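You operate a simulated robot arm through the tools that you are given. There is no shell and no other tool. Be economical: measure what you need, move in short steps, check, and stop when the job is done.

You run a simulated two-armed robot. Do the job below in one go: nothing can be reset, and whatever is moved stays where it is left.

Task
Fill the blue tub to its line, add two pumps of disinfectant, and soak the mouthpiece and white mask.
Fine: use the blue tap lever and shut it; leave both in the tub till they turn green.

It is judged by the outcome, as a careful person would: the job done as asked, and still so three seconds after it is handed in. It fails if anything else is knocked over, pushed out of place, dropped, spilled or broken.

Robot
Two 7-joint arms with two-finger parallel grippers on one trunk, on a base that drives. Base frame: it is fixed to the floor where the robot stands at the start and does not move with it; the origin is under the middle of the robot, x ahead of it, y to its left, z up; the surface under the hand at the start is at about z = 810. Readings come in mm, rad, newtons and seconds.
The left shoulder is at the start at [20, 113, 1347], the right one opposite. With the tool pointing down near the work surface each hand reaches from about 100 to 540 mm from the robot's upright axis, wherever it stands, measured 20 degrees to its own side. Places, roughly: blue mask cup [250, 2000, 1000]; blue pump head [500, 400, 1100]; blue soak tub (27x17x9 cm) [500, 200, 800]; blue tap lever [800, 0, 1000]; grey tap lever [700, 300, 1000]; white mask cup (8x10x5 cm) [200, 600, 900]. Payload 1.57 kg a hand.
Tool frame (each hand has its own): the origin (TCP) lies between the finger pads and is the grasp point; the fingertips stand 30 mm ahead of it; z points along the fingers, y is the line along which they close. Largest opening 80 mm; finger width 17, thickness 12; the body of the gripper, 40 by 82 mm, starts 80 mm behind the TCP.
Orientation is that of the tool frame in the base frame, as a unit quaternion [w, x, y, z]. With the fingers straight down and closing along the base's y, the tool's x points along the base's -x, its y along +y and its z along -z.

Tools
- The arms move only by the tool jog_arm. It takes "left_commands", "right_commands" or both (then of equal length, played together; a hand with none holds still); each is a list of rows, each a list of 7 numbers: the shift along the tool's x, y, z in mm, then the turn, a rotation vector about the tool's x, y, z in rad, then the gripper command, from -1 (fully open) to 1 (shut), values between in proportion. In form: [[dx, dy, dz, rx, ry, rz, hand], ...]. A call has 1 to 10 rows; each row shifts and turns the commanded pose from where the row before left it, along the tool's axes as they then stand. Rows are played at 5 a second. More than 50 mm and 0.15 rad between two rows, or a gripper value outside its range, and nothing of the call is played. A pose out of reach is approached as far as the arm can. The call stops where the force on the tool passes 40 N (or 10 N more than at its start, if that is more) or the arm is blocked; 0.2 s more then pass. The fingers move at their own pace (about 45 mm/s each) and stop on an object; they squeeze with about 43 N. The grip force told is the motor's: it shows also when the fingers shut on nothing. Time passes only in rows, and 0.2 s behind the last, so rows that do not move let the fingers close. The reply holds the time, the measured pose of the TCP, the force on the tool along the base axes, the opening and the grip force, in the units named above and with some noise, with the torque about the TCP (base axes, N m) and any sound that the robot's microphone picked up.
- Cameras (640 x 400 px; columns grow to the right, rows downward): "scene" is now at [102.9, 29.3, 1472]; the picture's right is [0.34, -0.94, 0.00], its down [-0.55, -0.20, -0.81] and it looks along [0.76, 0.28, -0.58] (base axes); focal length 240 px, centre (320, 200). "left" rides on the left gripper at [72, 7, -122] in its tool frame; the picture's right is [-0.09, 1.00, 0.00], its down [-0.84, -0.08, -0.54] and it looks along [-0.54, -0.05, 0.84] (tool axes); focal length 238 px, centre (320, 200). "right" rides on the right gripper at [72, -7, -122] in its tool frame; the picture's right is [0.09, 1.00, 0.00], its down [-0.84, 0.08, -0.54] and it looks along [-0.54, 0.05, 0.84] (tool axes); focal length 238 px, centre (320, 200).
- capture(camera): a new picture of that camera. No time passes.
- move_column(by): slides the trunk up (or, below 0, down) by that many mm; the arms and the scene camera ride with it, the base frame stays. It gives what a move gives, with no picture.
- roll_base(legs): drives the robot by 1 to 6 legs, each [ahead, left, turn to the left] in mm, mm and rad, along the robot's own axes; the way and the turn of a leg run together, so that a leg with both is an arc; at most 1500 mm and 3.142 rad a leg. The arms and the cameras ride along, it lands a little off, and it stops where it bumps. It gives what a move gives.
- pan_tilt(pan, tilt): turns the head with the scene camera to pan (to the left, within 1.396 rad either way) and tilt (down, from -0.506 to 1.204), counted from straight ahead of the robot. It gives what a move gives.
- point_at(camera, pixels): there is no depth. For up to 12 entries [column, row, z] of the newest picture of that camera ("zoom" is the newest enlarged one), the place [x, y] in the base frame at which the ray of that pixel passes the height z, good to about 3 mm, but the place of the scene camera against the robot may be out by one fixed shift of up to 12 mm in any direction. No time passes.
- zoom(camera, box): a new picture of the part [left, top, right, bottom] of that camera's present view, enlarged. No time passes.
- finish_job(): hands the job in; it is judged then, once.

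Work in short steps. Measure before you move; look again where a grasp or a placing could have gone wrong, and mend it. You have 80 turns and 62 pictures in all, those below and enlarged ones among them. Open the grippers and draw the arms clear of the work before you hand the job in, unless the task says otherwise; then end with one line.

The tools are called after ">>>" by a JSON object that holds its "api" and its "payload". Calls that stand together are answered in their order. jog_arm: Moves the arms, as the interface text tells. Its arguments: {"type":"object","properties":{"left_commands":{"type":"array"},"right_commands":{"type":"array"}},"required":[]} The other tools are called the same way: move_column (by) slides the trunk up or down; roll_base (legs) drives the base; pan_tilt (pan, tilt) turns the head that bears the scene camera; capture (camera) takes a picture; point_at (camera, pixels) gives the place at which the rays of pixels pass given heights; zoom (camera, box) takes an enlarged picture of a part of a camera's view; finish_job () hands the job in.

At the start:

```text
time: 0.0
left_eef_pos: [382.6, 363.5, 1269.3]
left_tcp_rot: [-0.001, 0.0, 1.0, -0.001]
left_wrist_force: [0.1, 0.3, 1.0]
left_moment: [0.0, 0.01, -0.02]
left_finger_gap: 79.9
left_gripper_force: 0.0
right_eef_pos: [400.1, -22.0, 1334.8]
right_tcp_rot: [-0.001, 0.0, 1.0, -0.001]
right_wrist_force: [0.4, -1.3, 0.0]
right_moment: [0.02, -0.04, -0.05]
right_finger_gap: 80.0
right_gripper_force: 0.1
trunk travel left (down, up): [-400.0, 170.0]
robot x, y, heading: [-0.7, -2.6, 0.004]
head pan, tilt: [0.351, 0.623]
```

scene: 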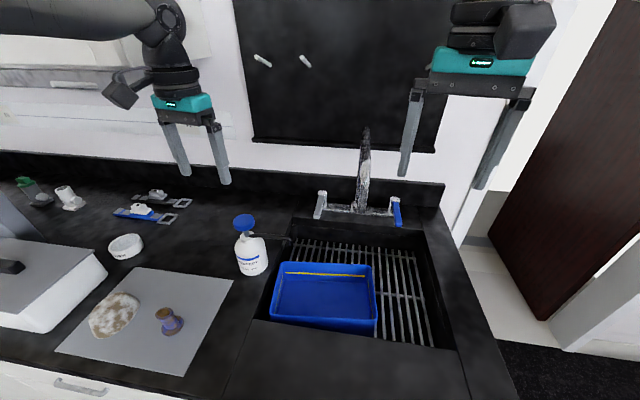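
right: 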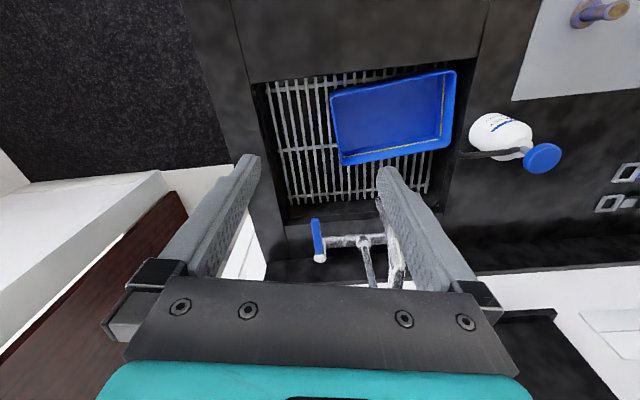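
left: 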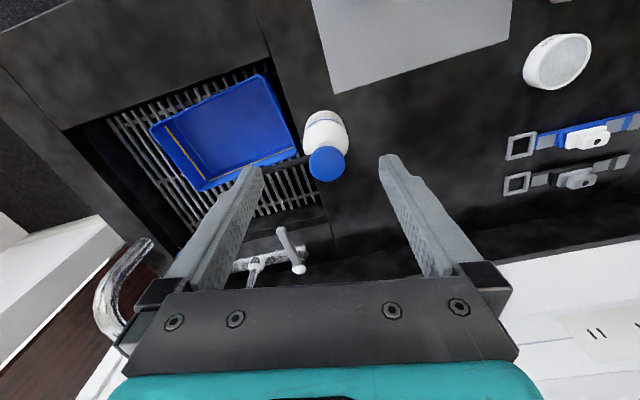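

The scene picture shows the tub (325,295), tap levers (320,203) grey and (396,212) blue, bottle (250,250), mask (115,313) and mouthpiece (168,320). I zoom in on the sink area and the tray to see details.

>>> {"api": "zoom", "payload": {"camera": "scene", "box": [220, 120, 460, 350]}}

>>> {"api": "zoom", "payload": {"camera": "scene", "box": [0, 160, 280, 390]}}

>>> {"api": "point_at", "payload": {"camera": "scene", "pixels": [[286, 263, 880], [372, 266, 880], [376, 335, 880], [272, 320, 880], [245, 220, 1000], [320, 203, 950], [396, 212, 950], [168, 320, 830], [115, 313, 830], [252, 273, 810]]}}

```text
1.74 times, centred on (340, 235) of scene
```

zoom: 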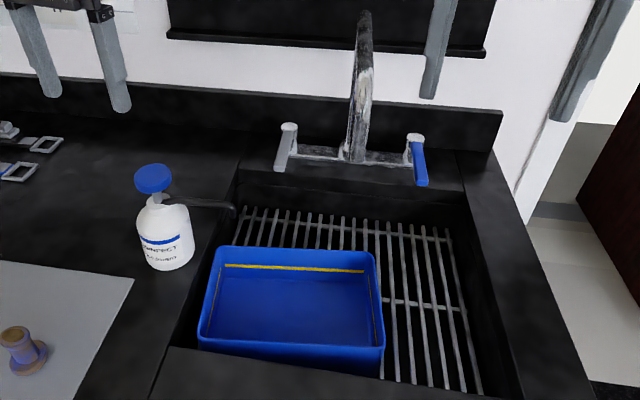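

```text
1.74 times, centred on (140, 275) of scene
```

zoom: 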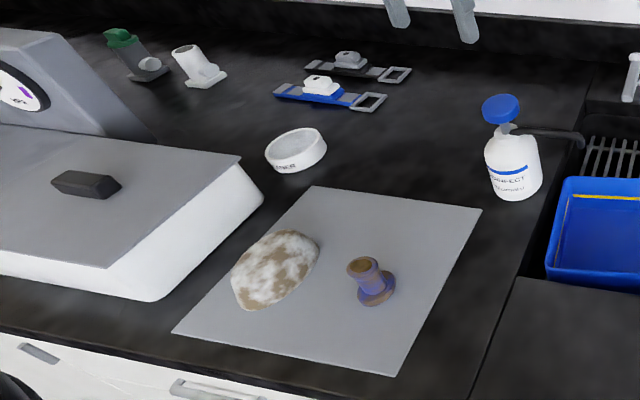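

```text
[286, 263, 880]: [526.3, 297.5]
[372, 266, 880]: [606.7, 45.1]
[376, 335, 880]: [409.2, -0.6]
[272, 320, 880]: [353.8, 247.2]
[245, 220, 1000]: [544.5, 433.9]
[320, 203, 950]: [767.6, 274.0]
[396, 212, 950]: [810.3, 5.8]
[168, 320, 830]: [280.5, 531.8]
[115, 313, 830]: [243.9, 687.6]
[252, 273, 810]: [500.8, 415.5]
```

I need the tap outlet and pump spout positions relative to the tub; zoom both wrist cameras.

>>> {"api": "zoom", "payload": {"camera": "left", "box": [60, 60, 380, 300]}}

>>> {"api": "zoom", "payload": {"camera": "right", "box": [250, 50, 570, 300]}}

```text
1.67 times, centred on (220, 180) of left
```

zoom: 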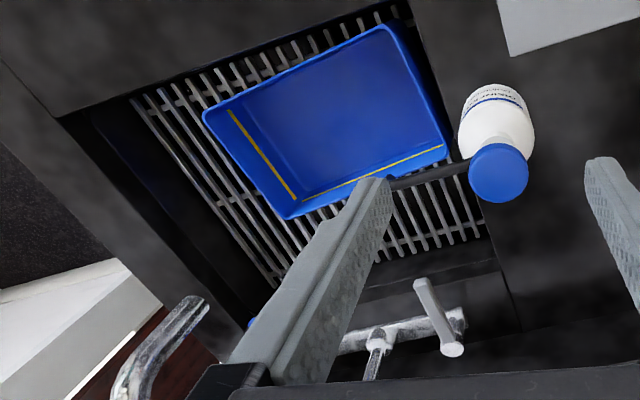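

```text
1.60 times, centred on (410, 175) of right
```

zoom: 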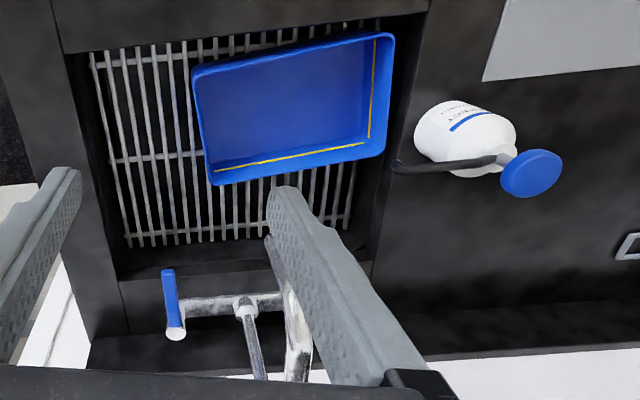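

I triangulate the tap outlet (left 148,240; right 380,200) and pump tip (right 457,170; scene 291,241), plus tub rim, through several heights.

>>> {"api": "point_at", "payload": {"camera": "left", "pixels": [[148, 240, 1000], [148, 240, 1100], [148, 240, 1200], [260, 172, 950], [260, 172, 1000], [150, 128, 880], [266, 76, 880], [297, 150, 880], [200, 189, 880], [325, 163, 1000], [290, 232, 950]]}}

>>> {"api": "point_at", "payload": {"camera": "right", "pixels": [[380, 200, 1000], [380, 200, 1100], [380, 200, 1200], [457, 170, 950], [457, 170, 1000], [330, 95, 880], [455, 71, 880], [450, 149, 880], [342, 164, 880], [542, 158, 1000], [313, 220, 950], [320, 258, 950]]}}

>>> {"api": "point_at", "payload": {"camera": "scene", "pixels": [[291, 241, 950], [291, 241, 1000], [291, 241, 900], [244, 221, 1000], [244, 221, 950], [250, 226, 950]]}}

```text
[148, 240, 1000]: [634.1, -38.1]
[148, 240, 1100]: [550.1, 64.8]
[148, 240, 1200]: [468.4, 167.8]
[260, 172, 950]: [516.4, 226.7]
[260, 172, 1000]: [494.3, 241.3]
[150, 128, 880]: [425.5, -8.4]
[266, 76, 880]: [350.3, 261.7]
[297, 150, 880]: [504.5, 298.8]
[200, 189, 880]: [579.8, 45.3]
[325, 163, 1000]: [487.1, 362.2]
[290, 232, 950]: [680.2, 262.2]
```

```text
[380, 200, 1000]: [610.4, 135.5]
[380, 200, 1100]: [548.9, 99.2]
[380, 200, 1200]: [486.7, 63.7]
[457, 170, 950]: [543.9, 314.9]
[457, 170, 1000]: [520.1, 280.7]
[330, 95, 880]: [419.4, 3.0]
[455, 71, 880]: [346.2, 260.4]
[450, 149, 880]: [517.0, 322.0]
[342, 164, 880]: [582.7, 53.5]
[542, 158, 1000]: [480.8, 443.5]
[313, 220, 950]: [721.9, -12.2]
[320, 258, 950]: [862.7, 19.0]
```

```text
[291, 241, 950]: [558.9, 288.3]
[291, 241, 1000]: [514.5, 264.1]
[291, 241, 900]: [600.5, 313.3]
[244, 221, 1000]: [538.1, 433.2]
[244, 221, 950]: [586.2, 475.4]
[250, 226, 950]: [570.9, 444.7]
```

The pump tip looks slightly outside the tub's far-left corner, so I need heights precisely. I triangulate the tray corner (left 334,94; right 512,100), grid corner and rim corners.

>>> {"api": "point_at", "payload": {"camera": "left", "pixels": [[334, 94, 810], [334, 94, 900], [297, 152, 900], [297, 152, 840], [266, 74, 900], [266, 74, 840], [150, 128, 900], [150, 128, 840], [197, 190, 840], [197, 190, 900]]}}

>>> {"api": "point_at", "payload": {"camera": "right", "pixels": [[512, 100, 810], [512, 100, 900], [451, 147, 900], [451, 147, 840], [455, 71, 900], [455, 71, 840], [330, 95, 900], [330, 95, 840], [343, 165, 840], [343, 165, 900]]}}

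>>> {"api": "zoom", "payload": {"camera": "left", "box": [120, 50, 360, 200]}}

>>> {"api": "zoom", "payload": {"camera": "right", "box": [310, 50, 570, 210]}}

```text
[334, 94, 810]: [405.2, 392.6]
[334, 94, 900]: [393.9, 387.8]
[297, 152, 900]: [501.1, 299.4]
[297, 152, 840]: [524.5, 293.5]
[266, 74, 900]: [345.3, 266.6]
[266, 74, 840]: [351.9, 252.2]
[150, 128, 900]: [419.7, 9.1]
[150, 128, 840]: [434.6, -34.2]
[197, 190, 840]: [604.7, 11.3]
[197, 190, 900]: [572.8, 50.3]
```

```text
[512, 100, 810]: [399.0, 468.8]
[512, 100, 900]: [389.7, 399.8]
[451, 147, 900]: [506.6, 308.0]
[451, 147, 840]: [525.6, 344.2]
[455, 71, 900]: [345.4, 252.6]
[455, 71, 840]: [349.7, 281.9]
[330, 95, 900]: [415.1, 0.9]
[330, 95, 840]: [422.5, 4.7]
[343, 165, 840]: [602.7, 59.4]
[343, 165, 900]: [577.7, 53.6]
```

```text
2.67 times, centred on (240, 125) of left
```

zoom: 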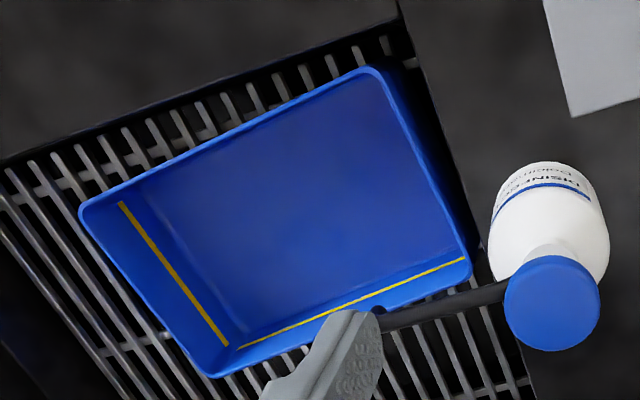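

```text
2.46 times, centred on (440, 130) of right
```

zoom: 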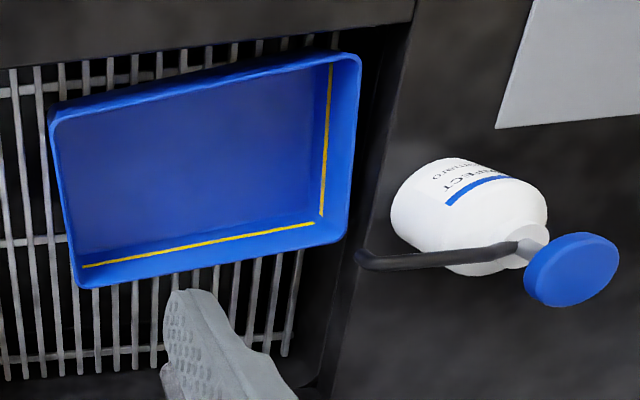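

The counter is about z=913, tub rim about 895, pump head about (452,363,1080). I correct the pump tip pixel (right 456,154) and measure again.

>>> {"api": "point_at", "payload": {"camera": "right", "pixels": [[456, 154, 1000], [456, 154, 1040], [456, 154, 1060], [525, 147, 1060]]}}

>>> {"api": "point_at", "payload": {"camera": "scene", "pixels": [[291, 241, 1000], [291, 241, 1040], [291, 241, 1060], [244, 221, 1080]]}}

>>> {"api": "point_at", "payload": {"camera": "left", "pixels": [[262, 169, 1000], [262, 169, 1040], [262, 169, 1060], [326, 163, 1080]]}}

```text
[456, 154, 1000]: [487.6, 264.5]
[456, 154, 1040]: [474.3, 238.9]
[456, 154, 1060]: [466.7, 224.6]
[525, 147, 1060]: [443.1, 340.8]
```

```text
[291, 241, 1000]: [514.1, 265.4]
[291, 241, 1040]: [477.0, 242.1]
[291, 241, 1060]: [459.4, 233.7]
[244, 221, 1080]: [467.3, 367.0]
```

```text
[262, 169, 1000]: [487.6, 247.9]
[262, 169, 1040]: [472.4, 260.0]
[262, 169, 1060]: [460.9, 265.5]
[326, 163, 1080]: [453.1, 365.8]
```

Pump tip is ≈(476,243,1035), over the tub; the outlet at ≈(535,90,1118) is over it too, so the tub can stay. Now I look at the lever closely.

>>> {"api": "zoom", "payload": {"camera": "scene", "box": [300, 170, 420, 245]}}

>>> {"api": "zoom", "payload": {"camera": "right", "box": [270, 195, 400, 285]}}

```text
5.33 times, centred on (360, 208) of scene
```

zoom: 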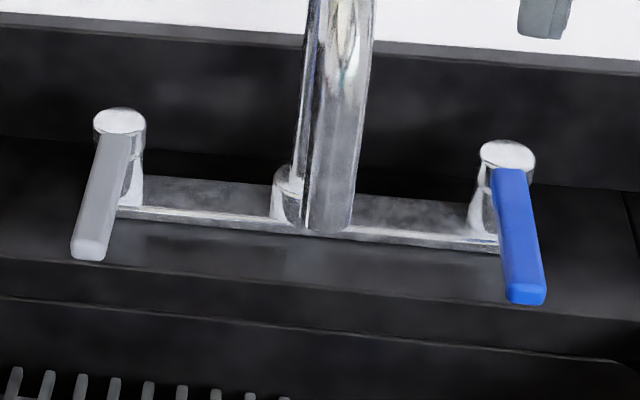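

```text
4.44 times, centred on (335, 240) of right
```

zoom: 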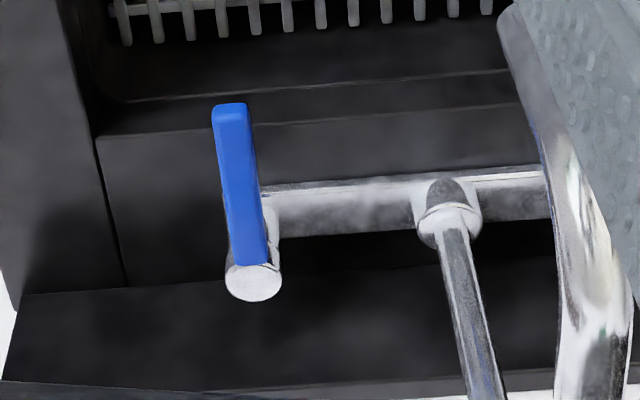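

Lever seems to pivot about a vertical stub, pointing to the robot. I triangulate stub top and lever tip, both levers.

>>> {"api": "point_at", "payload": {"camera": "scene", "pixels": [[395, 200, 980], [395, 200, 1020], [399, 226, 980], [399, 226, 1020], [321, 193, 1000], [316, 217, 1000], [360, 210, 950]]}}

>>> {"api": "point_at", "payload": {"camera": "right", "pixels": [[320, 258, 980], [320, 258, 1020], [315, 219, 980], [315, 219, 1020], [315, 219, 1000], [320, 258, 1000]]}}

```text
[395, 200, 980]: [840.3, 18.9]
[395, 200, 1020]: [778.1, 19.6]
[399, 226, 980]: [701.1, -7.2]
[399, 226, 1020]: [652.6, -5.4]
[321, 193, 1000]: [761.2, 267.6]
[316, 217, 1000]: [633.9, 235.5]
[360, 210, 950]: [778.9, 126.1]
```

```text
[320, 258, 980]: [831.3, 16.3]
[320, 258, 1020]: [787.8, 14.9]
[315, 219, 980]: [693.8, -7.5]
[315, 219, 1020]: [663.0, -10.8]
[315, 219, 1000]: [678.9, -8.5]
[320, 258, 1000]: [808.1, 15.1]
```

I check how close the robot stands to the counter, tilting the head down.

>>> {"api": "pan_tilt", "payload": {"pan": 0.0, "tilt": 1.2}}

>>> {"api": "capture", "payload": {"camera": "scene"}}

```text
time: 1.0
left_eef_pos: [383.4, 362.8, 1269.2]
left_tcp_rot: [0.0, 0.0, 1.0, 0.0]
left_wrist_force: [1.0, 0.4, 0.5]
left_moment: [-0.01, -0.01, -0.02]
left_finger_gap: 80.0
left_gripper_force: 0.1
right_eef_pos: [400.5, -20.9, 1335.1]
right_tcp_rot: [0.0, -0.001, 1.0, 0.001]
right_wrist_force: [0.2, 0.6, -0.2]
right_moment: [0.03, 0.05, -0.03]
right_finger_gap: 80.0
right_gripper_force: 0.0
trunk travel left (down, up): [-400.0, 170.0]
robot x, y, heading: [-3.0, 2.8, 0.007]
head pan, tilt: [0.0, 1.201]
```

```text
50 pictures are left
```

scene: 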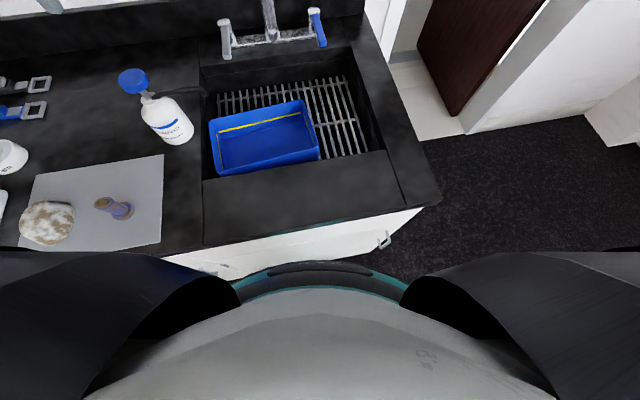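

>>> {"api": "point_at", "payload": {"camera": "scene", "pixels": [[320, 222, 913], [180, 252, 913], [440, 200, 913], [205, 181, 913], [385, 150, 913], [240, 245, 913], [315, 270, 1000], [45, 222, 930], [115, 208, 930]]}}

```text
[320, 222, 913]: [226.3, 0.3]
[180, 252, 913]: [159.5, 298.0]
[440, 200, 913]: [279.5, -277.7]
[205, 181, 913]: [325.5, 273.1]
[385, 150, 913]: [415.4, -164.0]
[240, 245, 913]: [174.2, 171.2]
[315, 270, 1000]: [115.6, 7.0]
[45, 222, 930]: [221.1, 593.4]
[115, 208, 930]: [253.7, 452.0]
```

The counter front edge is at x≈226 ahead, skewed ~12°, so driving closer is limited; the lever tip (~690,-8,985) must be reached with a tilted tool. I swing the left hand clear of the pump and tilt the right hand forward 43° with a 10° yaw.

>>> {"api": "jog_arm", "payload": {"left_commands": [[20, 30, 0, 0, 0, 0, -1], [20, 30, 0, 0, 0, 0, -1], [20, 30, 0, 0, 0, 0, -1], [20, 30, 0, 0, 0, 0, -1], [0, 0, 0, 0, 0, 0, -1], [0, 0, 0, 0, 0, 0, -1], [0, 0, 0, 0, 0, 0, -1]], "right_commands": [[0, -30, 0, 0, 0, -0.09, -1], [0, -30, 0, 0, 0, -0.09, -1], [0, 0, 0, 0, -0.15, 0, -1], [0, 0, 0, 0, -0.15, 0, -1], [0, 0, 0, 0, -0.15, 0, -1], [0, 0, 0, 0, -0.15, 0, -1], [0, 0, 0, 0, -0.15, 0, -0.4]]}}

>>> {"api": "move_column", "payload": {"by": -150}}

>>> {"api": "pan_tilt", "payload": {"pan": 0.15, "tilt": 0.55}}

>>> {"api": "capture", "payload": {"camera": "right"}}

>>> {"api": "capture", "payload": {"camera": "scene"}}

```text
time: 2.6
left_eef_pos: [303.0, 483.5, 1269.4]
left_tcp_rot: [0.001, 0.001, 1.0, 0.0]
left_wrist_force: [-0.2, 0.1, -0.4]
left_moment: [0.01, 0.03, -0.01]
left_finger_gap: 80.2
left_gripper_force: 0.0
right_eef_pos: [401.5, -82.8, 1336.2]
right_tcp_rot: [0.366, -0.082, 0.926, 0.033]
right_wrist_force: [0.7, -0.5, -0.3]
right_moment: [-0.03, 0.01, 0.01]
right_finger_gap: 56.1
right_gripper_force: 0.0
trunk travel left (down, up): [-400.0, 170.0]
robot x, y, heading: [1.3, 1.3, -0.002]
head pan, tilt: [0.0, 1.201]
```

```text
time: 4.3
left_eef_pos: [304.2, 484.6, 1119.8]
left_tcp_rot: [0.0, 0.0, 1.0, 0.001]
left_wrist_force: [0.7, 0.2, 0.4]
left_moment: [-0.02, -0.01, 0.0]
left_finger_gap: 80.1
left_gripper_force: 0.0
right_eef_pos: [402.0, -82.3, 1186.3]
right_tcp_rot: [0.364, -0.084, 0.927, 0.033]
right_wrist_force: [-0.2, -0.5, -0.2]
right_moment: [0.01, 0.02, -0.01]
right_finger_gap: 55.8
right_gripper_force: 0.0
trunk travel left (down, up): [-250.0, 320.0]
robot x, y, heading: [-0.7, 1.6, -0.003]
head pan, tilt: [0.0, 1.201]
```

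```text
time: 5.4
left_eef_pos: [303.7, 485.0, 1118.8]
left_tcp_rot: [0.0, 0.0, 1.0, -0.001]
left_wrist_force: [-0.6, 0.4, -0.1]
left_moment: [0.0, 0.02, 0.01]
left_finger_gap: 80.0
left_gripper_force: 0.0
right_eef_pos: [403.5, -82.0, 1186.1]
right_tcp_rot: [0.365, -0.083, 0.927, 0.033]
right_wrist_force: [-0.5, -1.0, 0.6]
right_moment: [-0.05, -0.01, -0.05]
right_finger_gap: 56.2
right_gripper_force: 0.0
trunk travel left (down, up): [-250.0, 320.0]
robot x, y, heading: [1.6, -0.5, -0.0]
head pan, tilt: [0.15, 0.55]
```

```text
49 pictures are left
```

right: 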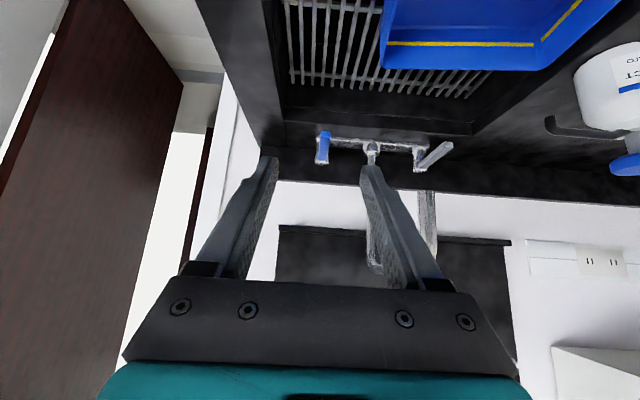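

```text
48 pictures are left
```

scene: 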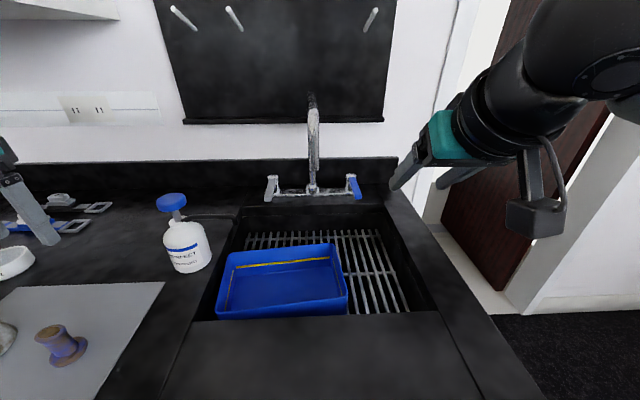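

Refine the lever's height by intersecting the new rays: right tip (325,134), stub top (321,161); scene tip (357,199), top (351,177).

>>> {"api": "point_at", "payload": {"camera": "right", "pixels": [[325, 133, 960], [325, 133, 980], [325, 133, 1000], [321, 161, 960], [321, 161, 980], [321, 161, 1000]]}}

>>> {"api": "point_at", "payload": {"camera": "scene", "pixels": [[357, 199, 960], [357, 199, 980], [357, 199, 1000], [351, 177, 960], [351, 177, 980], [351, 177, 1000]]}}

>>> {"api": "zoom", "payload": {"camera": "right", "box": [270, 100, 470, 225]}}

```text
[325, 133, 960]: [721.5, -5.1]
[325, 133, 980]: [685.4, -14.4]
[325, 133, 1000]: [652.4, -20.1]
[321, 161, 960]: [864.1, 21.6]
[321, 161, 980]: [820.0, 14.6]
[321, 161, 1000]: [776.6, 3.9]
```

```text
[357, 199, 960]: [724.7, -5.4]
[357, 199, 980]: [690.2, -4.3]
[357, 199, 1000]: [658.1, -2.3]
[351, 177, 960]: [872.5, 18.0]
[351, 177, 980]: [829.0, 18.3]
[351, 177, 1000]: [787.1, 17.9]
```

```text
3.20 times, centred on (370, 162) of right
```

zoom: 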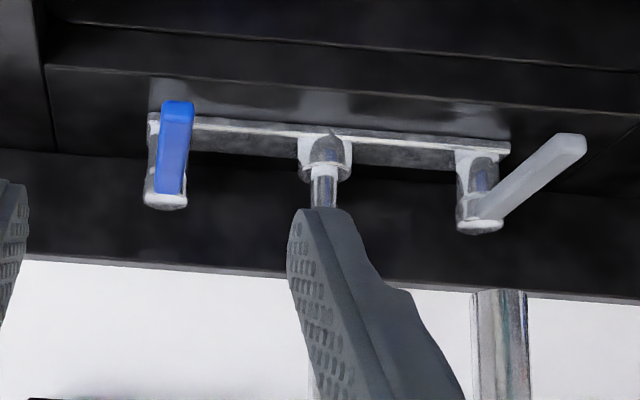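

Lever spans from tip (700,-8,971) to stub (842,18,971). I move the right hand to a standoff ~100 mm behind the straddle point (728,-3,968).

>>> {"api": "jog_arm", "payload": {"right_commands": [[-13.7, 2.85, 41.1, 0, 0, 0, -0.4], [-13.7, 2.85, 41.1, 0, 0, 0, -0.4], [-13.7, 2.85, 41.1, 0, 0, 0, -0.4], [-13.7, 2.85, 41.1, 0, 0, 0, -0.4], [-13.7, 2.85, 41.1, 0, 0, 0, -0.4], [-13.7, 2.85, 41.1, 0, 0, 0, -0.4], [-13.7, 2.85, 41.1, 0, 0, 0, -0.4], [0, 0, 0, 0, 0, 0, -0.4]]}}

>>> {"api": "capture", "payload": {"camera": "right"}}

>>> {"api": "capture", "payload": {"camera": "scene"}}

```text
time: 7.2
left_eef_pos: [303.0, 483.6, 1120.3]
left_tcp_rot: [0.0, 0.0, 1.0, 0.0]
left_wrist_force: [-0.7, 0.3, -0.2]
left_moment: [-0.02, 0.0, 0.0]
left_finger_gap: 79.8
left_gripper_force: 0.2
right_eef_pos: [661.9, -13.3, 1040.7]
right_tcp_rot: [0.365, -0.084, 0.927, 0.033]
right_wrist_force: [-0.5, -0.2, -0.3]
right_moment: [0.01, 0.02, 0.01]
right_finger_gap: 56.1
right_gripper_force: 0.0
trunk travel left (down, up): [-250.0, 320.0]
robot x, y, heading: [-2.0, -0.4, 0.002]
head pan, tilt: [0.15, 0.55]
```

```text
46 pictures are left
```

right: 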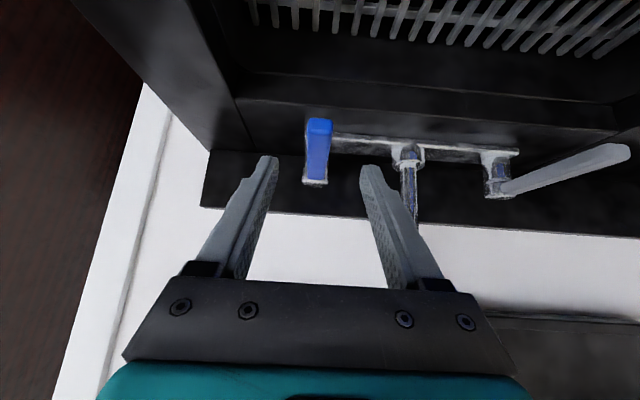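

```text
45 pictures are left
```

scene: 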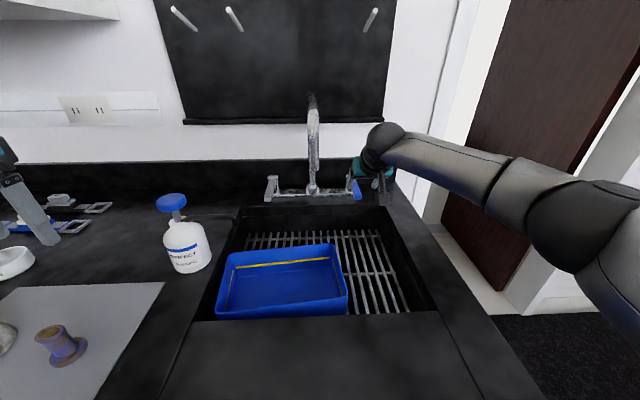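

Lever at px 318 lies centred between the fingertips; I advance ~95 mm along the tool.

>>> {"api": "jog_arm", "payload": {"right_commands": [[0, 0, 32, 0, 0, 0, -0.4], [0, 0, 32, 0, 0, 0, -0.4], [0, 0, 31, 0, 0, 0, -0.4], [0, 0, 0, 0, 0, 0, -0.4]]}}

>>> {"api": "capture", "payload": {"camera": "right"}}

```text
time: 8.2
left_eef_pos: [304.2, 484.1, 1118.9]
left_tcp_rot: [0.0, 0.0, 1.0, 0.0]
left_wrist_force: [0.7, -1.0, -0.1]
left_moment: [0.04, 0.02, 0.01]
left_finger_gap: 80.0
left_gripper_force: 0.0
right_eef_pos: [700.4, -7.1, 980.7]
right_tcp_rot: [0.365, -0.083, 0.927, 0.032]
right_wrist_force: [-0.7, 0.5, 0.7]
right_moment: [0.03, 0.01, 0.0]
right_finger_gap: 55.9
right_gripper_force: 0.0
right hand out of reach, approached as far as the arm can: row 2, 3
trunk travel left (down, up): [-250.0, 320.0]
robot x, y, heading: [-4.0, -1.8, -0.001]
head pan, tilt: [0.15, 0.55]
```

```text
44 pictures are left
```

right: 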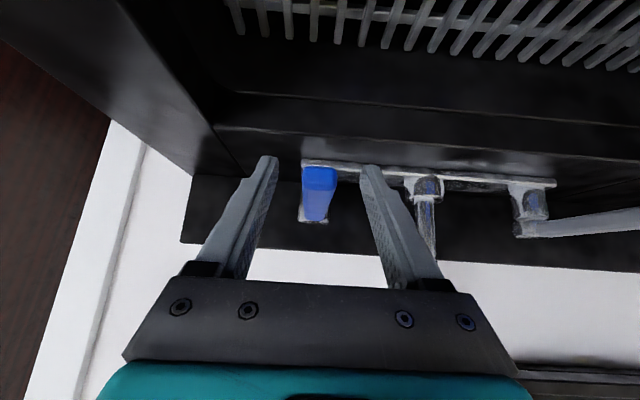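

Reach ran out at x=700 with the trunk this high; I raise the hand ~100 mm and lower the trunk 100 mm to gain reach.

>>> {"api": "jog_arm", "payload": {"right_commands": [[-22, 0, -24, 0, 0, 0, -0.4], [-22, 0, -24, 0, 0, 0, -0.4], [-22, 0, -24, 0, 0, 0, -0.4], [0, 0, -20, 0, 0, 0, -0.4], [0, 0, 0, 0, 0, 0, -0.4]]}}

>>> {"api": "move_column", "payload": {"by": -90}}

```text
time: 9.4
left_eef_pos: [303.4, 484.4, 1118.9]
left_tcp_rot: [0.0, 0.0, 1.0, 0.0]
left_wrist_force: [-0.5, -0.1, -0.2]
left_moment: [0.0, 0.03, -0.02]
left_finger_gap: 79.7
left_gripper_force: 0.1
right_eef_pos: [687.5, -9.6, 1092.6]
right_tcp_rot: [0.365, -0.083, 0.927, 0.033]
right_wrist_force: [0.1, 0.6, -0.4]
right_moment: [-0.01, -0.02, -0.03]
right_finger_gap: 56.0
right_gripper_force: 0.1
trunk travel left (down, up): [-250.0, 320.0]
robot x, y, heading: [-6.1, -1.8, 0.003]
head pan, tilt: [0.15, 0.55]
```

```text
time: 10.6
left_eef_pos: [303.1, 484.1, 1029.5]
left_tcp_rot: [-0.001, 0.001, 1.0, 0.0]
left_wrist_force: [-0.7, -0.2, 1.0]
left_moment: [0.01, 0.0, -0.03]
left_finger_gap: 80.2
left_gripper_force: 0.0
right_eef_pos: [686.7, -10.0, 1002.8]
right_tcp_rot: [0.365, -0.083, 0.927, 0.032]
right_wrist_force: [-0.3, 0.2, -0.1]
right_moment: [-0.02, 0.0, -0.05]
right_finger_gap: 55.9
right_gripper_force: 0.0
trunk travel left (down, up): [-160.0, 410.0]
robot x, y, heading: [-3.1, 2.6, 0.003]
head pan, tilt: [0.15, 0.55]
```

Now advance to (735,-2,965).

>>> {"api": "jog_arm", "payload": {"right_commands": [[-5, 0, 31, 0, 0, 0, -0.4], [-5, 0, 30, 0, 0, 0, -0.4], [0, 0, 0, 0, 0, 0, -0.4]]}}

>>> {"api": "capture", "payload": {"camera": "right"}}

```text
time: 11.4
left_eef_pos: [302.9, 484.3, 1029.8]
left_tcp_rot: [0.0, -0.001, 1.0, 0.0]
left_wrist_force: [0.2, -0.4, 0.4]
left_moment: [0.03, 0.02, 0.0]
left_finger_gap: 79.9
left_gripper_force: 0.0
right_eef_pos: [706.7, -16.2, 976.7]
right_tcp_rot: [0.365, -0.085, 0.927, 0.035]
right_wrist_force: [-0.2, 0.5, -0.5]
right_moment: [0.03, -0.01, 0.01]
right_finger_gap: 56.1
right_gripper_force: 0.1
right hand out of reach, approached as far as the arm can: row 1, 2
trunk travel left (down, up): [-160.0, 410.0]
robot x, y, heading: [0.7, 0.6, -0.0]
head pan, tilt: [0.15, 0.55]
```

```text
43 pictures are left
```

right: 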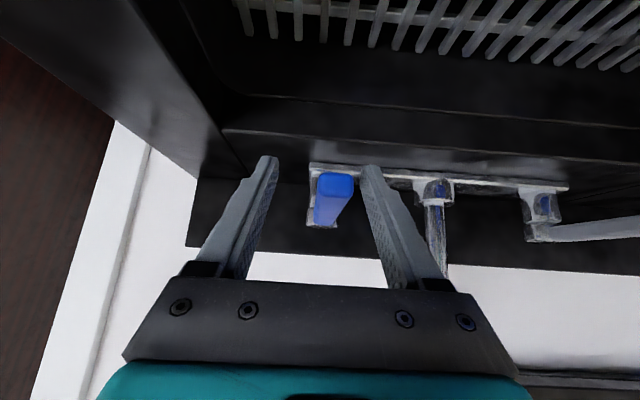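

Still limited, so I tilt the tool a further 0.3 rad toward horizontal about the TCP to gain reach, then advance.

>>> {"api": "jog_arm", "payload": {"right_commands": [[0, 0, -15, 0, -0.15, 0, -0.4], [0, 0, -15, 0, -0.15, 0, -0.4], [0, 0, 0, 0, 0, 0, -0.4]]}}

```text
time: 12.2
left_eef_pos: [302.8, 483.7, 1030.0]
left_tcp_rot: [0.0, 0.0, 1.0, 0.0]
left_wrist_force: [-0.1, 0.1, 0.0]
left_moment: [0.0, -0.05, -0.03]
left_finger_gap: 80.0
left_gripper_force: 0.1
right_eef_pos: [720.4, -11.0, 987.1]
right_tcp_rot: [0.416, -0.083, 0.905, 0.039]
right_wrist_force: [-0.2, 0.1, 0.4]
right_moment: [0.0, 0.01, -0.05]
right_finger_gap: 55.9
right_gripper_force: 0.0
right hand out of reach, approached as far as the arm can: row 1, 2
trunk travel left (down, up): [-160.0, 410.0]
robot x, y, heading: [0.9, -2.1, 0.001]
head pan, tilt: [0.15, 0.55]
```

Wrist limits seem to bind, so I'd rather bring the base ~60 mm closer: first draw the hand back 90 mm, then creep ahead.

>>> {"api": "jog_arm", "payload": {"right_commands": [[0, 0, -45, 0, 0.07, 0, -0.4], [0, 0, -45, 0, 0.07, 0, -0.4], [0, 0, 0, 0, 0, 0, -0.4]]}}

>>> {"api": "roll_base", "payload": {"legs": [[30, 0, 0]]}}

```text
time: 13.0
left_eef_pos: [304.7, 484.1, 1028.1]
left_tcp_rot: [0.0, 0.0, 1.0, 0.001]
left_wrist_force: [0.3, -0.9, 0.6]
left_moment: [-0.02, -0.03, 0.0]
left_finger_gap: 79.9
left_gripper_force: 0.1
right_eef_pos: [688.4, -9.5, 1052.0]
right_tcp_rot: [0.352, -0.082, 0.932, 0.031]
right_wrist_force: [-0.2, 0.1, -0.8]
right_moment: [-0.01, -0.03, 0.01]
right_finger_gap: 56.0
right_gripper_force: 0.1
right hand out of reach, approached as far as the arm can: row 1, 2
trunk travel left (down, up): [-160.0, 410.0]
robot x, y, heading: [-1.0, -0.8, -0.002]
head pan, tilt: [0.15, 0.55]
```

```text
time: 13.9
left_eef_pos: [318.7, 484.6, 1029.3]
left_tcp_rot: [0.0, -0.001, 1.0, -0.001]
left_wrist_force: [-0.3, -0.2, -0.2]
left_moment: [0.01, -0.01, 0.03]
left_finger_gap: 80.2
left_gripper_force: 0.2
right_eef_pos: [705.9, -7.6, 1052.5]
right_tcp_rot: [0.354, -0.081, 0.931, 0.031]
right_wrist_force: [0.7, -0.5, 0.2]
right_moment: [0.04, 0.01, -0.01]
right_finger_gap: 56.2
right_gripper_force: 0.0
trunk travel left (down, up): [-160.0, 410.0]
robot x, y, heading: [18.2, -1.0, 0.002]
head pan, tilt: [0.15, 0.55]
stopped in leg 1: the robot was blocked; the commanded pose is now the measured one
```

Blocked by the counter after ~17 mm. Turning the robot left ~0.45 rad will bring the right shoulder nearer the lever; first I raise the trunk, retract the right hand, then turn.

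>>> {"api": "jog_arm", "payload": {"right_commands": [[6, -4, -46, 0, 0, 0, -0.4], [6, -4, -46, 0, 0, 0, -0.4], [6, -4, -46, 0, 0, 0, -0.4], [20, -4, -40, 0, 0, 0, -0.4], [30, -4, -35, 0, 0, 0, -0.4], [35, -4, -30, 0, 0, 0, -0.4], [35, -4, -30, 0, 0, 0, -0.4], [0, 0, 0, 0, 0, 0, -0.4]]}}

>>> {"api": "move_column", "payload": {"by": 60}}

```text
time: 15.7
left_eef_pos: [320.2, 483.6, 1029.2]
left_tcp_rot: [0.0, -0.001, 1.0, 0.0]
left_wrist_force: [-1.0, 0.7, 0.9]
left_moment: [0.01, -0.01, 0.02]
left_finger_gap: 80.2
left_gripper_force: 0.1
right_eef_pos: [453.4, -64.9, 1170.2]
right_tcp_rot: [0.352, -0.081, 0.932, 0.031]
right_wrist_force: [-0.6, 0.7, -0.1]
right_moment: [-0.03, 0.01, 0.0]
right_finger_gap: 56.3
right_gripper_force: 0.1
right hand out of reach, approached as far as the arm can: row 1
trunk travel left (down, up): [-160.0, 410.0]
robot x, y, heading: [15.9, -1.8, 0.003]
head pan, tilt: [0.15, 0.55]
```

```text
time: 16.7
left_eef_pos: [319.9, 484.6, 1089.9]
left_tcp_rot: [0.0, -0.002, 1.0, 0.0]
left_wrist_force: [0.4, -0.1, 0.4]
left_moment: [-0.01, 0.03, 0.04]
left_finger_gap: 80.2
left_gripper_force: 0.1
right_eef_pos: [454.1, -64.9, 1229.8]
right_tcp_rot: [0.353, -0.082, 0.931, 0.031]
right_wrist_force: [-0.4, 0.8, -0.5]
right_moment: [-0.01, -0.04, 0.02]
right_finger_gap: 55.9
right_gripper_force: 0.0
trunk travel left (down, up): [-220.0, 350.0]
robot x, y, heading: [16.6, -0.3, 0.004]
head pan, tilt: [0.15, 0.55]
```

Draw the right hand in a little further, back off 15 mm from the contact and turn left 0.45 rad.

>>> {"api": "jog_arm", "payload": {"right_commands": [[30, -25, -20, 0, 0, 0, -0.4], [30, -35, -20, 0, 0, 0, -0.4], [0, 0, 0, 0, 0, 0, -0.4]]}}

>>> {"api": "roll_base", "payload": {"legs": [[-15, 0, 0], [0, 0, 0.45]]}}

>>> {"api": "pan_tilt", "payload": {"pan": -0.35, "tilt": 0.6}}

>>> {"api": "capture", "payload": {"camera": "scene"}}

```text
refused: row 2 steps farther than a row can; nothing moved
```

```text
time: 18.8
left_eef_pos: [64.1, 567.1, 1090.4]
left_tcp_rot: [0.0, -0.225, 0.974, 0.0]
left_wrist_force: [-0.2, -1.1, -0.1]
left_moment: [-0.02, 0.02, 0.01]
left_finger_gap: 80.2
left_gripper_force: 0.1
right_eef_pos: [423.5, 131.9, 1229.5]
right_tcp_rot: [0.337, -0.288, 0.89, 0.11]
right_wrist_force: [-0.3, 0.1, 0.0]
right_moment: [-0.01, -0.01, 0.02]
right_finger_gap: 56.1
right_gripper_force: 0.1
trunk travel left (down, up): [-220.0, 350.0]
robot x, y, heading: [2.1, -4.4, 0.455]
head pan, tilt: [0.15, 0.55]
```

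```text
time: 19.7
left_eef_pos: [62.9, 568.2, 1090.3]
left_tcp_rot: [0.0, -0.224, 0.975, 0.0]
left_wrist_force: [0.4, -0.2, -0.4]
left_moment: [0.01, -0.01, -0.03]
left_finger_gap: 80.2
left_gripper_force: 0.0
right_eef_pos: [423.1, 130.9, 1230.7]
right_tcp_rot: [0.337, -0.288, 0.889, 0.11]
right_wrist_force: [0.6, 0.5, 0.1]
right_moment: [-0.05, 0.02, 0.01]
right_finger_gap: 56.1
right_gripper_force: 0.0
trunk travel left (down, up): [-220.0, 350.0]
robot x, y, heading: [5.6, 0.1, 0.454]
head pan, tilt: [-0.351, 0.6]
```

```text
42 pictures are left
```

scene: 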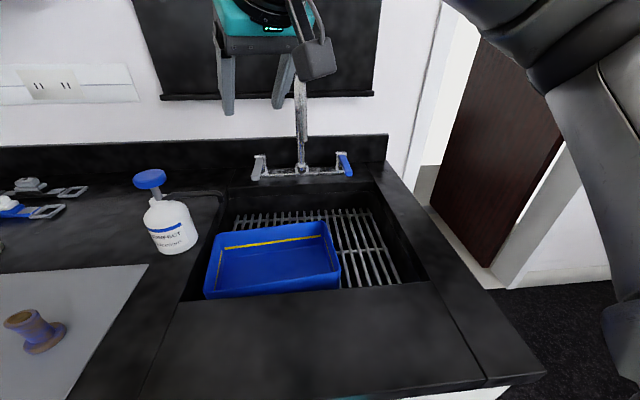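

Turned fine. I yaw the right tool back to ~10° (rotation -0.45 about base z) in place, and slide it right via base -y afterwards.

>>> {"api": "jog_arm", "payload": {"right_commands": [[0, 0, 0, 0.098, 0, 0.112, -0.4], [0, 0, 0, 0.098, 0, 0.112, -0.4], [0, 0, 0, 0.098, 0, 0.112, -0.4], [0, -50, 0, 0, 0, 0, -0.4], [0, -50, 0, 0, 0, 0, -0.4], [0, -50, 0, 0, 0, 0, -0.4], [0, -30, 0, 0, 0, 0, -0.4], [0, 0, 0, 0, 0, 0, -0.4]]}}

```text
time: 21.5
left_eef_pos: [64.9, 567.0, 1088.8]
left_tcp_rot: [0.001, -0.224, 0.975, 0.0]
left_wrist_force: [0.1, 1.1, -0.6]
left_moment: [0.03, 0.0, 0.0]
left_finger_gap: 79.9
left_gripper_force: 0.1
right_eef_pos: [455.6, -46.5, 1229.6]
right_tcp_rot: [0.353, -0.084, 0.931, 0.033]
right_wrist_force: [-0.5, -0.7, -0.5]
right_moment: [0.01, -0.01, -0.01]
right_finger_gap: 56.0
right_gripper_force: 0.0
trunk travel left (down, up): [-220.0, 350.0]
robot x, y, heading: [2.4, 3.0, 0.452]
head pan, tilt: [-0.351, 0.6]
```

Now forward to the standoff and then on to straddle the lever at (735,-2,966), path as verified before.

>>> {"api": "jog_arm", "payload": {"right_commands": [[-5, -1.1, 46.4, 0, 0, 0, -0.4], [-5, -1.1, 46.4, 0, 0, 0, -0.4], [-5, -1.1, 46.4, 0, 0, 0, -0.4], [-5, -1.1, 46.4, 0, 0, 0, -0.4], [-5, -1.1, 46.4, 0, 0, 0, -0.4], [-5, -1.1, 46.4, 0, 0, 0, -0.4], [-2.2, -0.2, 35.3, 0, 0, 0, -0.4], [-2.2, -0.2, 35.3, 0, 0, 0, -0.4], [-2.2, -0.2, 35.3, 0, 0, 0, -0.4], [0, 0, 0, 0, 0, 0, -0.4]]}}

>>> {"api": "capture", "payload": {"camera": "right"}}

```text
time: 23.7
left_eef_pos: [63.8, 567.1, 1090.7]
left_tcp_rot: [0.0, -0.224, 0.975, 0.0]
left_wrist_force: [-0.2, -0.7, 0.5]
left_moment: [0.03, 0.01, 0.02]
left_finger_gap: 80.0
left_gripper_force: 0.1
right_eef_pos: [732.9, -1.0, 963.8]
right_tcp_rot: [0.352, -0.084, 0.932, 0.032]
right_wrist_force: [-0.9, -1.3, 0.4]
right_moment: [-0.02, -0.01, 0.03]
right_finger_gap: 55.8
right_gripper_force: 0.0
trunk travel left (down, up): [-220.0, 350.0]
robot x, y, heading: [3.3, -4.3, 0.452]
head pan, tilt: [-0.351, 0.6]
```

```text
41 pictures are left
```

right: 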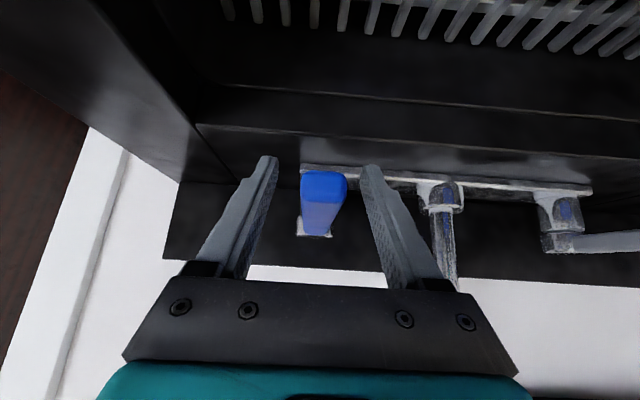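

Lever straddled. I push gently to the right (tool -y) in small rows and watch the force and lever.

>>> {"api": "jog_arm", "payload": {"right_commands": [[0, -7, 0, 0, 0, 0, -0.4], [0, -7, 0, 0, 0, 0, -0.4], [0, -7, 0, 0, 0, 0, -0.4], [0, -5, 0, 0, 0, 0, -0.4], [0, -5, 0, 0, 0, 0, -0.4]]}}

>>> {"api": "capture", "payload": {"camera": "right"}}

```text
time: 24.9
left_eef_pos: [64.6, 567.5, 1089.9]
left_tcp_rot: [0.0, -0.223, 0.975, 0.0]
left_wrist_force: [0.2, -0.6, -0.5]
left_moment: [0.01, 0.0, -0.01]
left_finger_gap: 80.0
left_gripper_force: 0.0
right_eef_pos: [739.6, -34.5, 963.6]
right_tcp_rot: [0.352, -0.082, 0.932, 0.033]
right_wrist_force: [0.0, -0.5, -0.7]
right_moment: [0.01, 0.01, -0.02]
right_finger_gap: 56.4
right_gripper_force: 0.3
trunk travel left (down, up): [-220.0, 350.0]
robot x, y, heading: [3.3, -4.3, 0.451]
head pan, tilt: [-0.351, 0.6]
```

```text
40 pictures are left
```

right: 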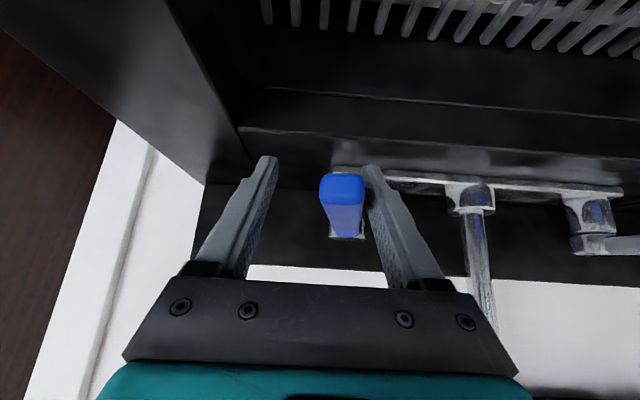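

The lever appears to have swung right a little with no resistance. I check the scene for water.

>>> {"api": "zoom", "payload": {"camera": "scene", "box": [180, 60, 420, 310]}}

```text
1.60 times, centred on (300, 185) of scene
```

zoom: 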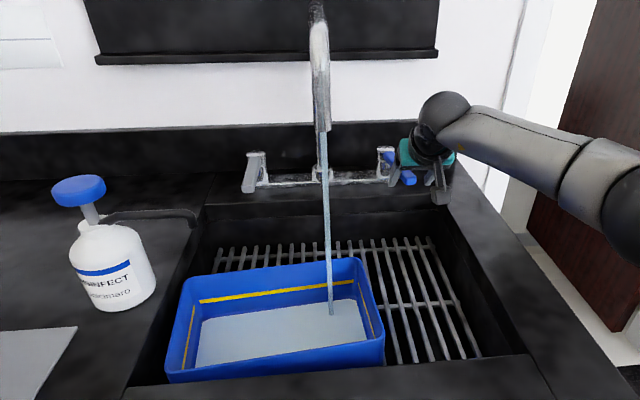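

Water falls into the tub; level is low still. I wait ~1 s and look again.

>>> {"api": "jog_arm", "payload": {"right_commands": [[0, 0, 0, 0, 0, 0, -0.4], [0, 0, 0, 0, 0, 0, -0.4], [0, 0, 0, 0, 0, 0, -0.4], [0, 0, 0, 0, 0, 0, -0.4]]}}

>>> {"api": "zoom", "payload": {"camera": "scene", "box": [200, 190, 360, 310]}}

```text
time: 25.9
left_eef_pos: [64.1, 568.1, 1089.0]
left_tcp_rot: [0.0, -0.224, 0.975, 0.0]
left_wrist_force: [-0.5, 0.1, 0.0]
left_moment: [0.01, 0.01, -0.03]
left_finger_gap: 80.1
left_gripper_force: 0.1
right_eef_pos: [739.1, -33.7, 964.5]
right_tcp_rot: [0.351, -0.083, 0.932, 0.033]
right_wrist_force: [0.5, -0.2, 0.0]
right_moment: [0.04, 0.01, 0.01]
right_finger_gap: 55.8
right_gripper_force: 0.1
trunk travel left (down, up): [-220.0, 350.0]
robot x, y, heading: [4.0, 2.0, 0.449]
head pan, tilt: [-0.351, 0.6]
```

```text
3.33 times, centred on (280, 250) of scene
```

zoom: 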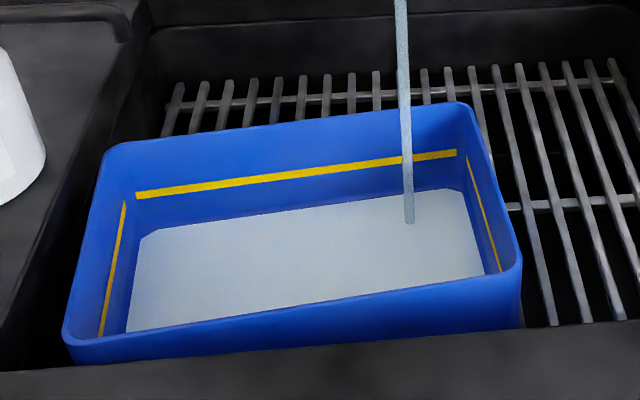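

Water edge is ~40 zoomed px below the line; I wait 2 s to find the rise rate.

>>> {"api": "jog_arm", "payload": {"right_commands": [[0, 0, 0, 0, 0, 0, -0.4], [0, 0, 0, 0, 0, 0, -0.4], [0, 0, 0, 0, 0, 0, -0.4], [0, 0, 0, 0, 0, 0, -0.4], [0, 0, 0, 0, 0, 0, -0.4], [0, 0, 0, 0, 0, 0, -0.4], [0, 0, 0, 0, 0, 0, -0.4], [0, 0, 0, 0, 0, 0, -0.4], [0, 0, 0, 0, 0, 0, -0.4]]}}

>>> {"api": "zoom", "payload": {"camera": "scene", "box": [200, 190, 360, 310]}}

```text
time: 27.9
left_eef_pos: [64.4, 566.5, 1089.1]
left_tcp_rot: [-0.001, -0.225, 0.974, -0.001]
left_wrist_force: [0.2, -0.1, -0.1]
left_moment: [0.0, 0.0, 0.0]
left_finger_gap: 79.9
left_gripper_force: 0.0
right_eef_pos: [739.0, -33.3, 964.2]
right_tcp_rot: [0.352, -0.083, 0.932, 0.032]
right_wrist_force: [0.2, 0.0, 0.1]
right_moment: [-0.01, 0.01, 0.05]
right_finger_gap: 56.1
right_gripper_force: 0.1
trunk travel left (down, up): [-220.0, 350.0]
robot x, y, heading: [2.2, -0.3, 0.453]
head pan, tilt: [-0.351, 0.6]
```

```text
3.33 times, centred on (280, 250) of scene
```

zoom: 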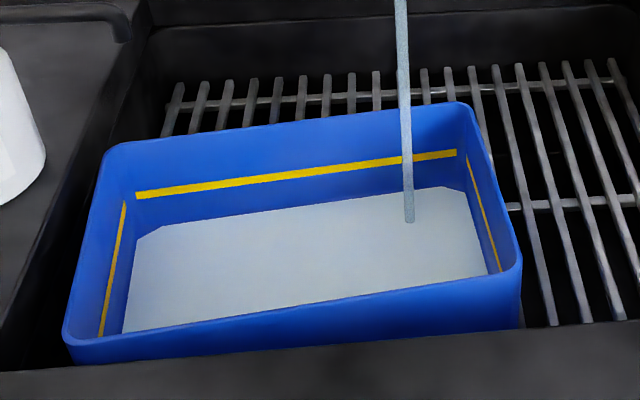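

Rising only ~1.5 px/s of ~38 px needed; I open the lever ~20 mm more and wait.

>>> {"api": "jog_arm", "payload": {"right_commands": [[0, -10, 0, 0, 0, 0, -0.4], [0, -10, 0, 0, 0, 0, -0.4], [0, 0, 0, 0, 0, 0, -0.4], [0, 0, 0, 0, 0, 0, -0.4], [0, 0, 0, 0, 0, 0, -0.4], [0, 0, 0, 0, 0, 0, -0.4], [0, 0, 0, 0, 0, 0, -0.4]]}}

>>> {"api": "zoom", "payload": {"camera": "scene", "box": [200, 190, 360, 310]}}

```text
time: 29.5
left_eef_pos: [63.7, 567.3, 1089.0]
left_tcp_rot: [0.0, -0.224, 0.975, 0.001]
left_wrist_force: [-0.3, 0.2, -0.4]
left_moment: [-0.04, 0.0, 0.0]
left_finger_gap: 80.1
left_gripper_force: 0.0
right_eef_pos: [742.9, -52.3, 964.3]
right_tcp_rot: [0.352, -0.083, 0.932, 0.034]
right_wrist_force: [-0.9, 0.0, 0.6]
right_moment: [0.0, 0.04, -0.02]
right_finger_gap: 55.8
right_gripper_force: 0.1
trunk travel left (down, up): [-220.0, 350.0]
robot x, y, heading: [4.0, -0.2, 0.451]
head pan, tilt: [-0.351, 0.6]
```

```text
3.33 times, centred on (280, 250) of scene
```

zoom: 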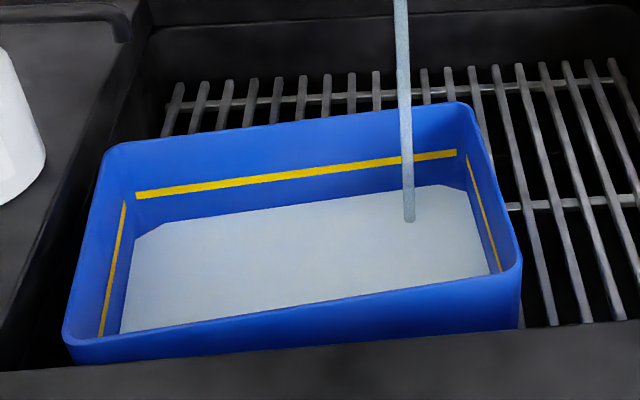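

Rate unchanged (~1.5 px/s), ~30 px to go. I wait ~9 s in four calls, then look.

>>> {"api": "jog_arm", "payload": {"right_commands": [[0, 0, 0, 0, 0, 0, -0.4], [0, 0, 0, 0, 0, 0, -0.4], [0, 0, 0, 0, 0, 0, -0.4], [0, 0, 0, 0, 0, 0, -0.4], [0, 0, 0, 0, 0, 0, -0.4], [0, 0, 0, 0, 0, 0, -0.4], [0, 0, 0, 0, 0, 0, -0.4], [0, 0, 0, 0, 0, 0, -0.4], [0, 0, 0, 0, 0, 0, -0.4], [0, 0, 0, 0, 0, 0, -0.4]]}}

>>> {"api": "jog_arm", "payload": {"right_commands": [[0, 0, 0, 0, 0, 0, -0.4], [0, 0, 0, 0, 0, 0, -0.4], [0, 0, 0, 0, 0, 0, -0.4], [0, 0, 0, 0, 0, 0, -0.4], [0, 0, 0, 0, 0, 0, -0.4], [0, 0, 0, 0, 0, 0, -0.4], [0, 0, 0, 0, 0, 0, -0.4], [0, 0, 0, 0, 0, 0, -0.4], [0, 0, 0, 0, 0, 0, -0.4], [0, 0, 0, 0, 0, 0, -0.4]]}}

>>> {"api": "jog_arm", "payload": {"right_commands": [[0, 0, 0, 0, 0, 0, -0.4], [0, 0, 0, 0, 0, 0, -0.4], [0, 0, 0, 0, 0, 0, -0.4], [0, 0, 0, 0, 0, 0, -0.4], [0, 0, 0, 0, 0, 0, -0.4], [0, 0, 0, 0, 0, 0, -0.4], [0, 0, 0, 0, 0, 0, -0.4], [0, 0, 0, 0, 0, 0, -0.4], [0, 0, 0, 0, 0, 0, -0.4], [0, 0, 0, 0, 0, 0, -0.4]]}}

>>> {"api": "zoom", "payload": {"camera": "scene", "box": [200, 190, 360, 310]}}

```text
time: 31.7
left_eef_pos: [64.7, 566.8, 1089.6]
left_tcp_rot: [-0.001, -0.224, 0.975, 0.0]
left_wrist_force: [-0.2, -0.5, -0.6]
left_moment: [0.01, -0.02, -0.02]
left_finger_gap: 80.0
left_gripper_force: 0.0
right_eef_pos: [743.8, -52.0, 964.1]
right_tcp_rot: [0.352, -0.083, 0.932, 0.033]
right_wrist_force: [0.3, -0.6, -0.3]
right_moment: [-0.03, -0.03, -0.02]
right_finger_gap: 56.2
right_gripper_force: 0.0
trunk travel left (down, up): [-220.0, 350.0]
robot x, y, heading: [3.6, -3.5, 0.453]
head pan, tilt: [-0.351, 0.6]
```

```text
time: 33.9
left_eef_pos: [64.5, 568.1, 1090.4]
left_tcp_rot: [0.0, -0.224, 0.975, 0.0]
left_wrist_force: [0.3, 0.3, 1.6]
left_moment: [0.01, -0.02, -0.05]
left_finger_gap: 80.0
left_gripper_force: 0.0
right_eef_pos: [742.4, -52.0, 965.4]
right_tcp_rot: [0.351, -0.083, 0.932, 0.033]
right_wrist_force: [-0.2, -0.5, 0.5]
right_moment: [0.02, 0.02, 0.01]
right_finger_gap: 56.1
right_gripper_force: 0.0
trunk travel left (down, up): [-220.0, 350.0]
robot x, y, heading: [3.5, -0.1, 0.448]
head pan, tilt: [-0.351, 0.6]
```

```text
time: 36.1
left_eef_pos: [64.7, 568.3, 1090.1]
left_tcp_rot: [0.0, -0.224, 0.975, -0.001]
left_wrist_force: [-0.4, 0.3, 0.5]
left_moment: [-0.01, 0.04, -0.04]
left_finger_gap: 79.7
left_gripper_force: 0.0
right_eef_pos: [742.3, -52.8, 964.6]
right_tcp_rot: [0.352, -0.082, 0.932, 0.032]
right_wrist_force: [-0.4, -1.3, 0.3]
right_moment: [0.03, 0.0, 0.02]
right_finger_gap: 55.8
right_gripper_force: 0.1
trunk travel left (down, up): [-220.0, 350.0]
robot x, y, heading: [2.8, 0.6, 0.449]
head pan, tilt: [-0.351, 0.6]
```

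```text
3.33 times, centred on (280, 250) of scene
```

zoom: 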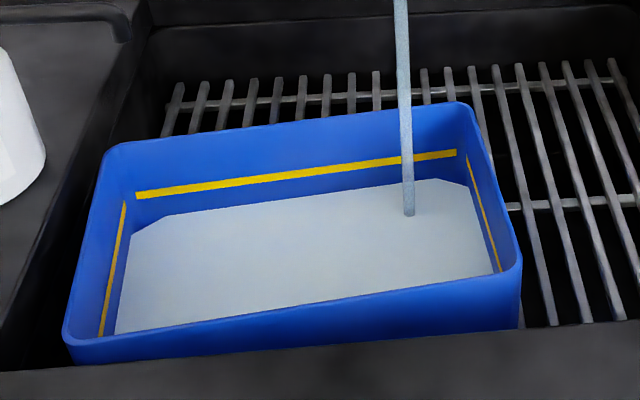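

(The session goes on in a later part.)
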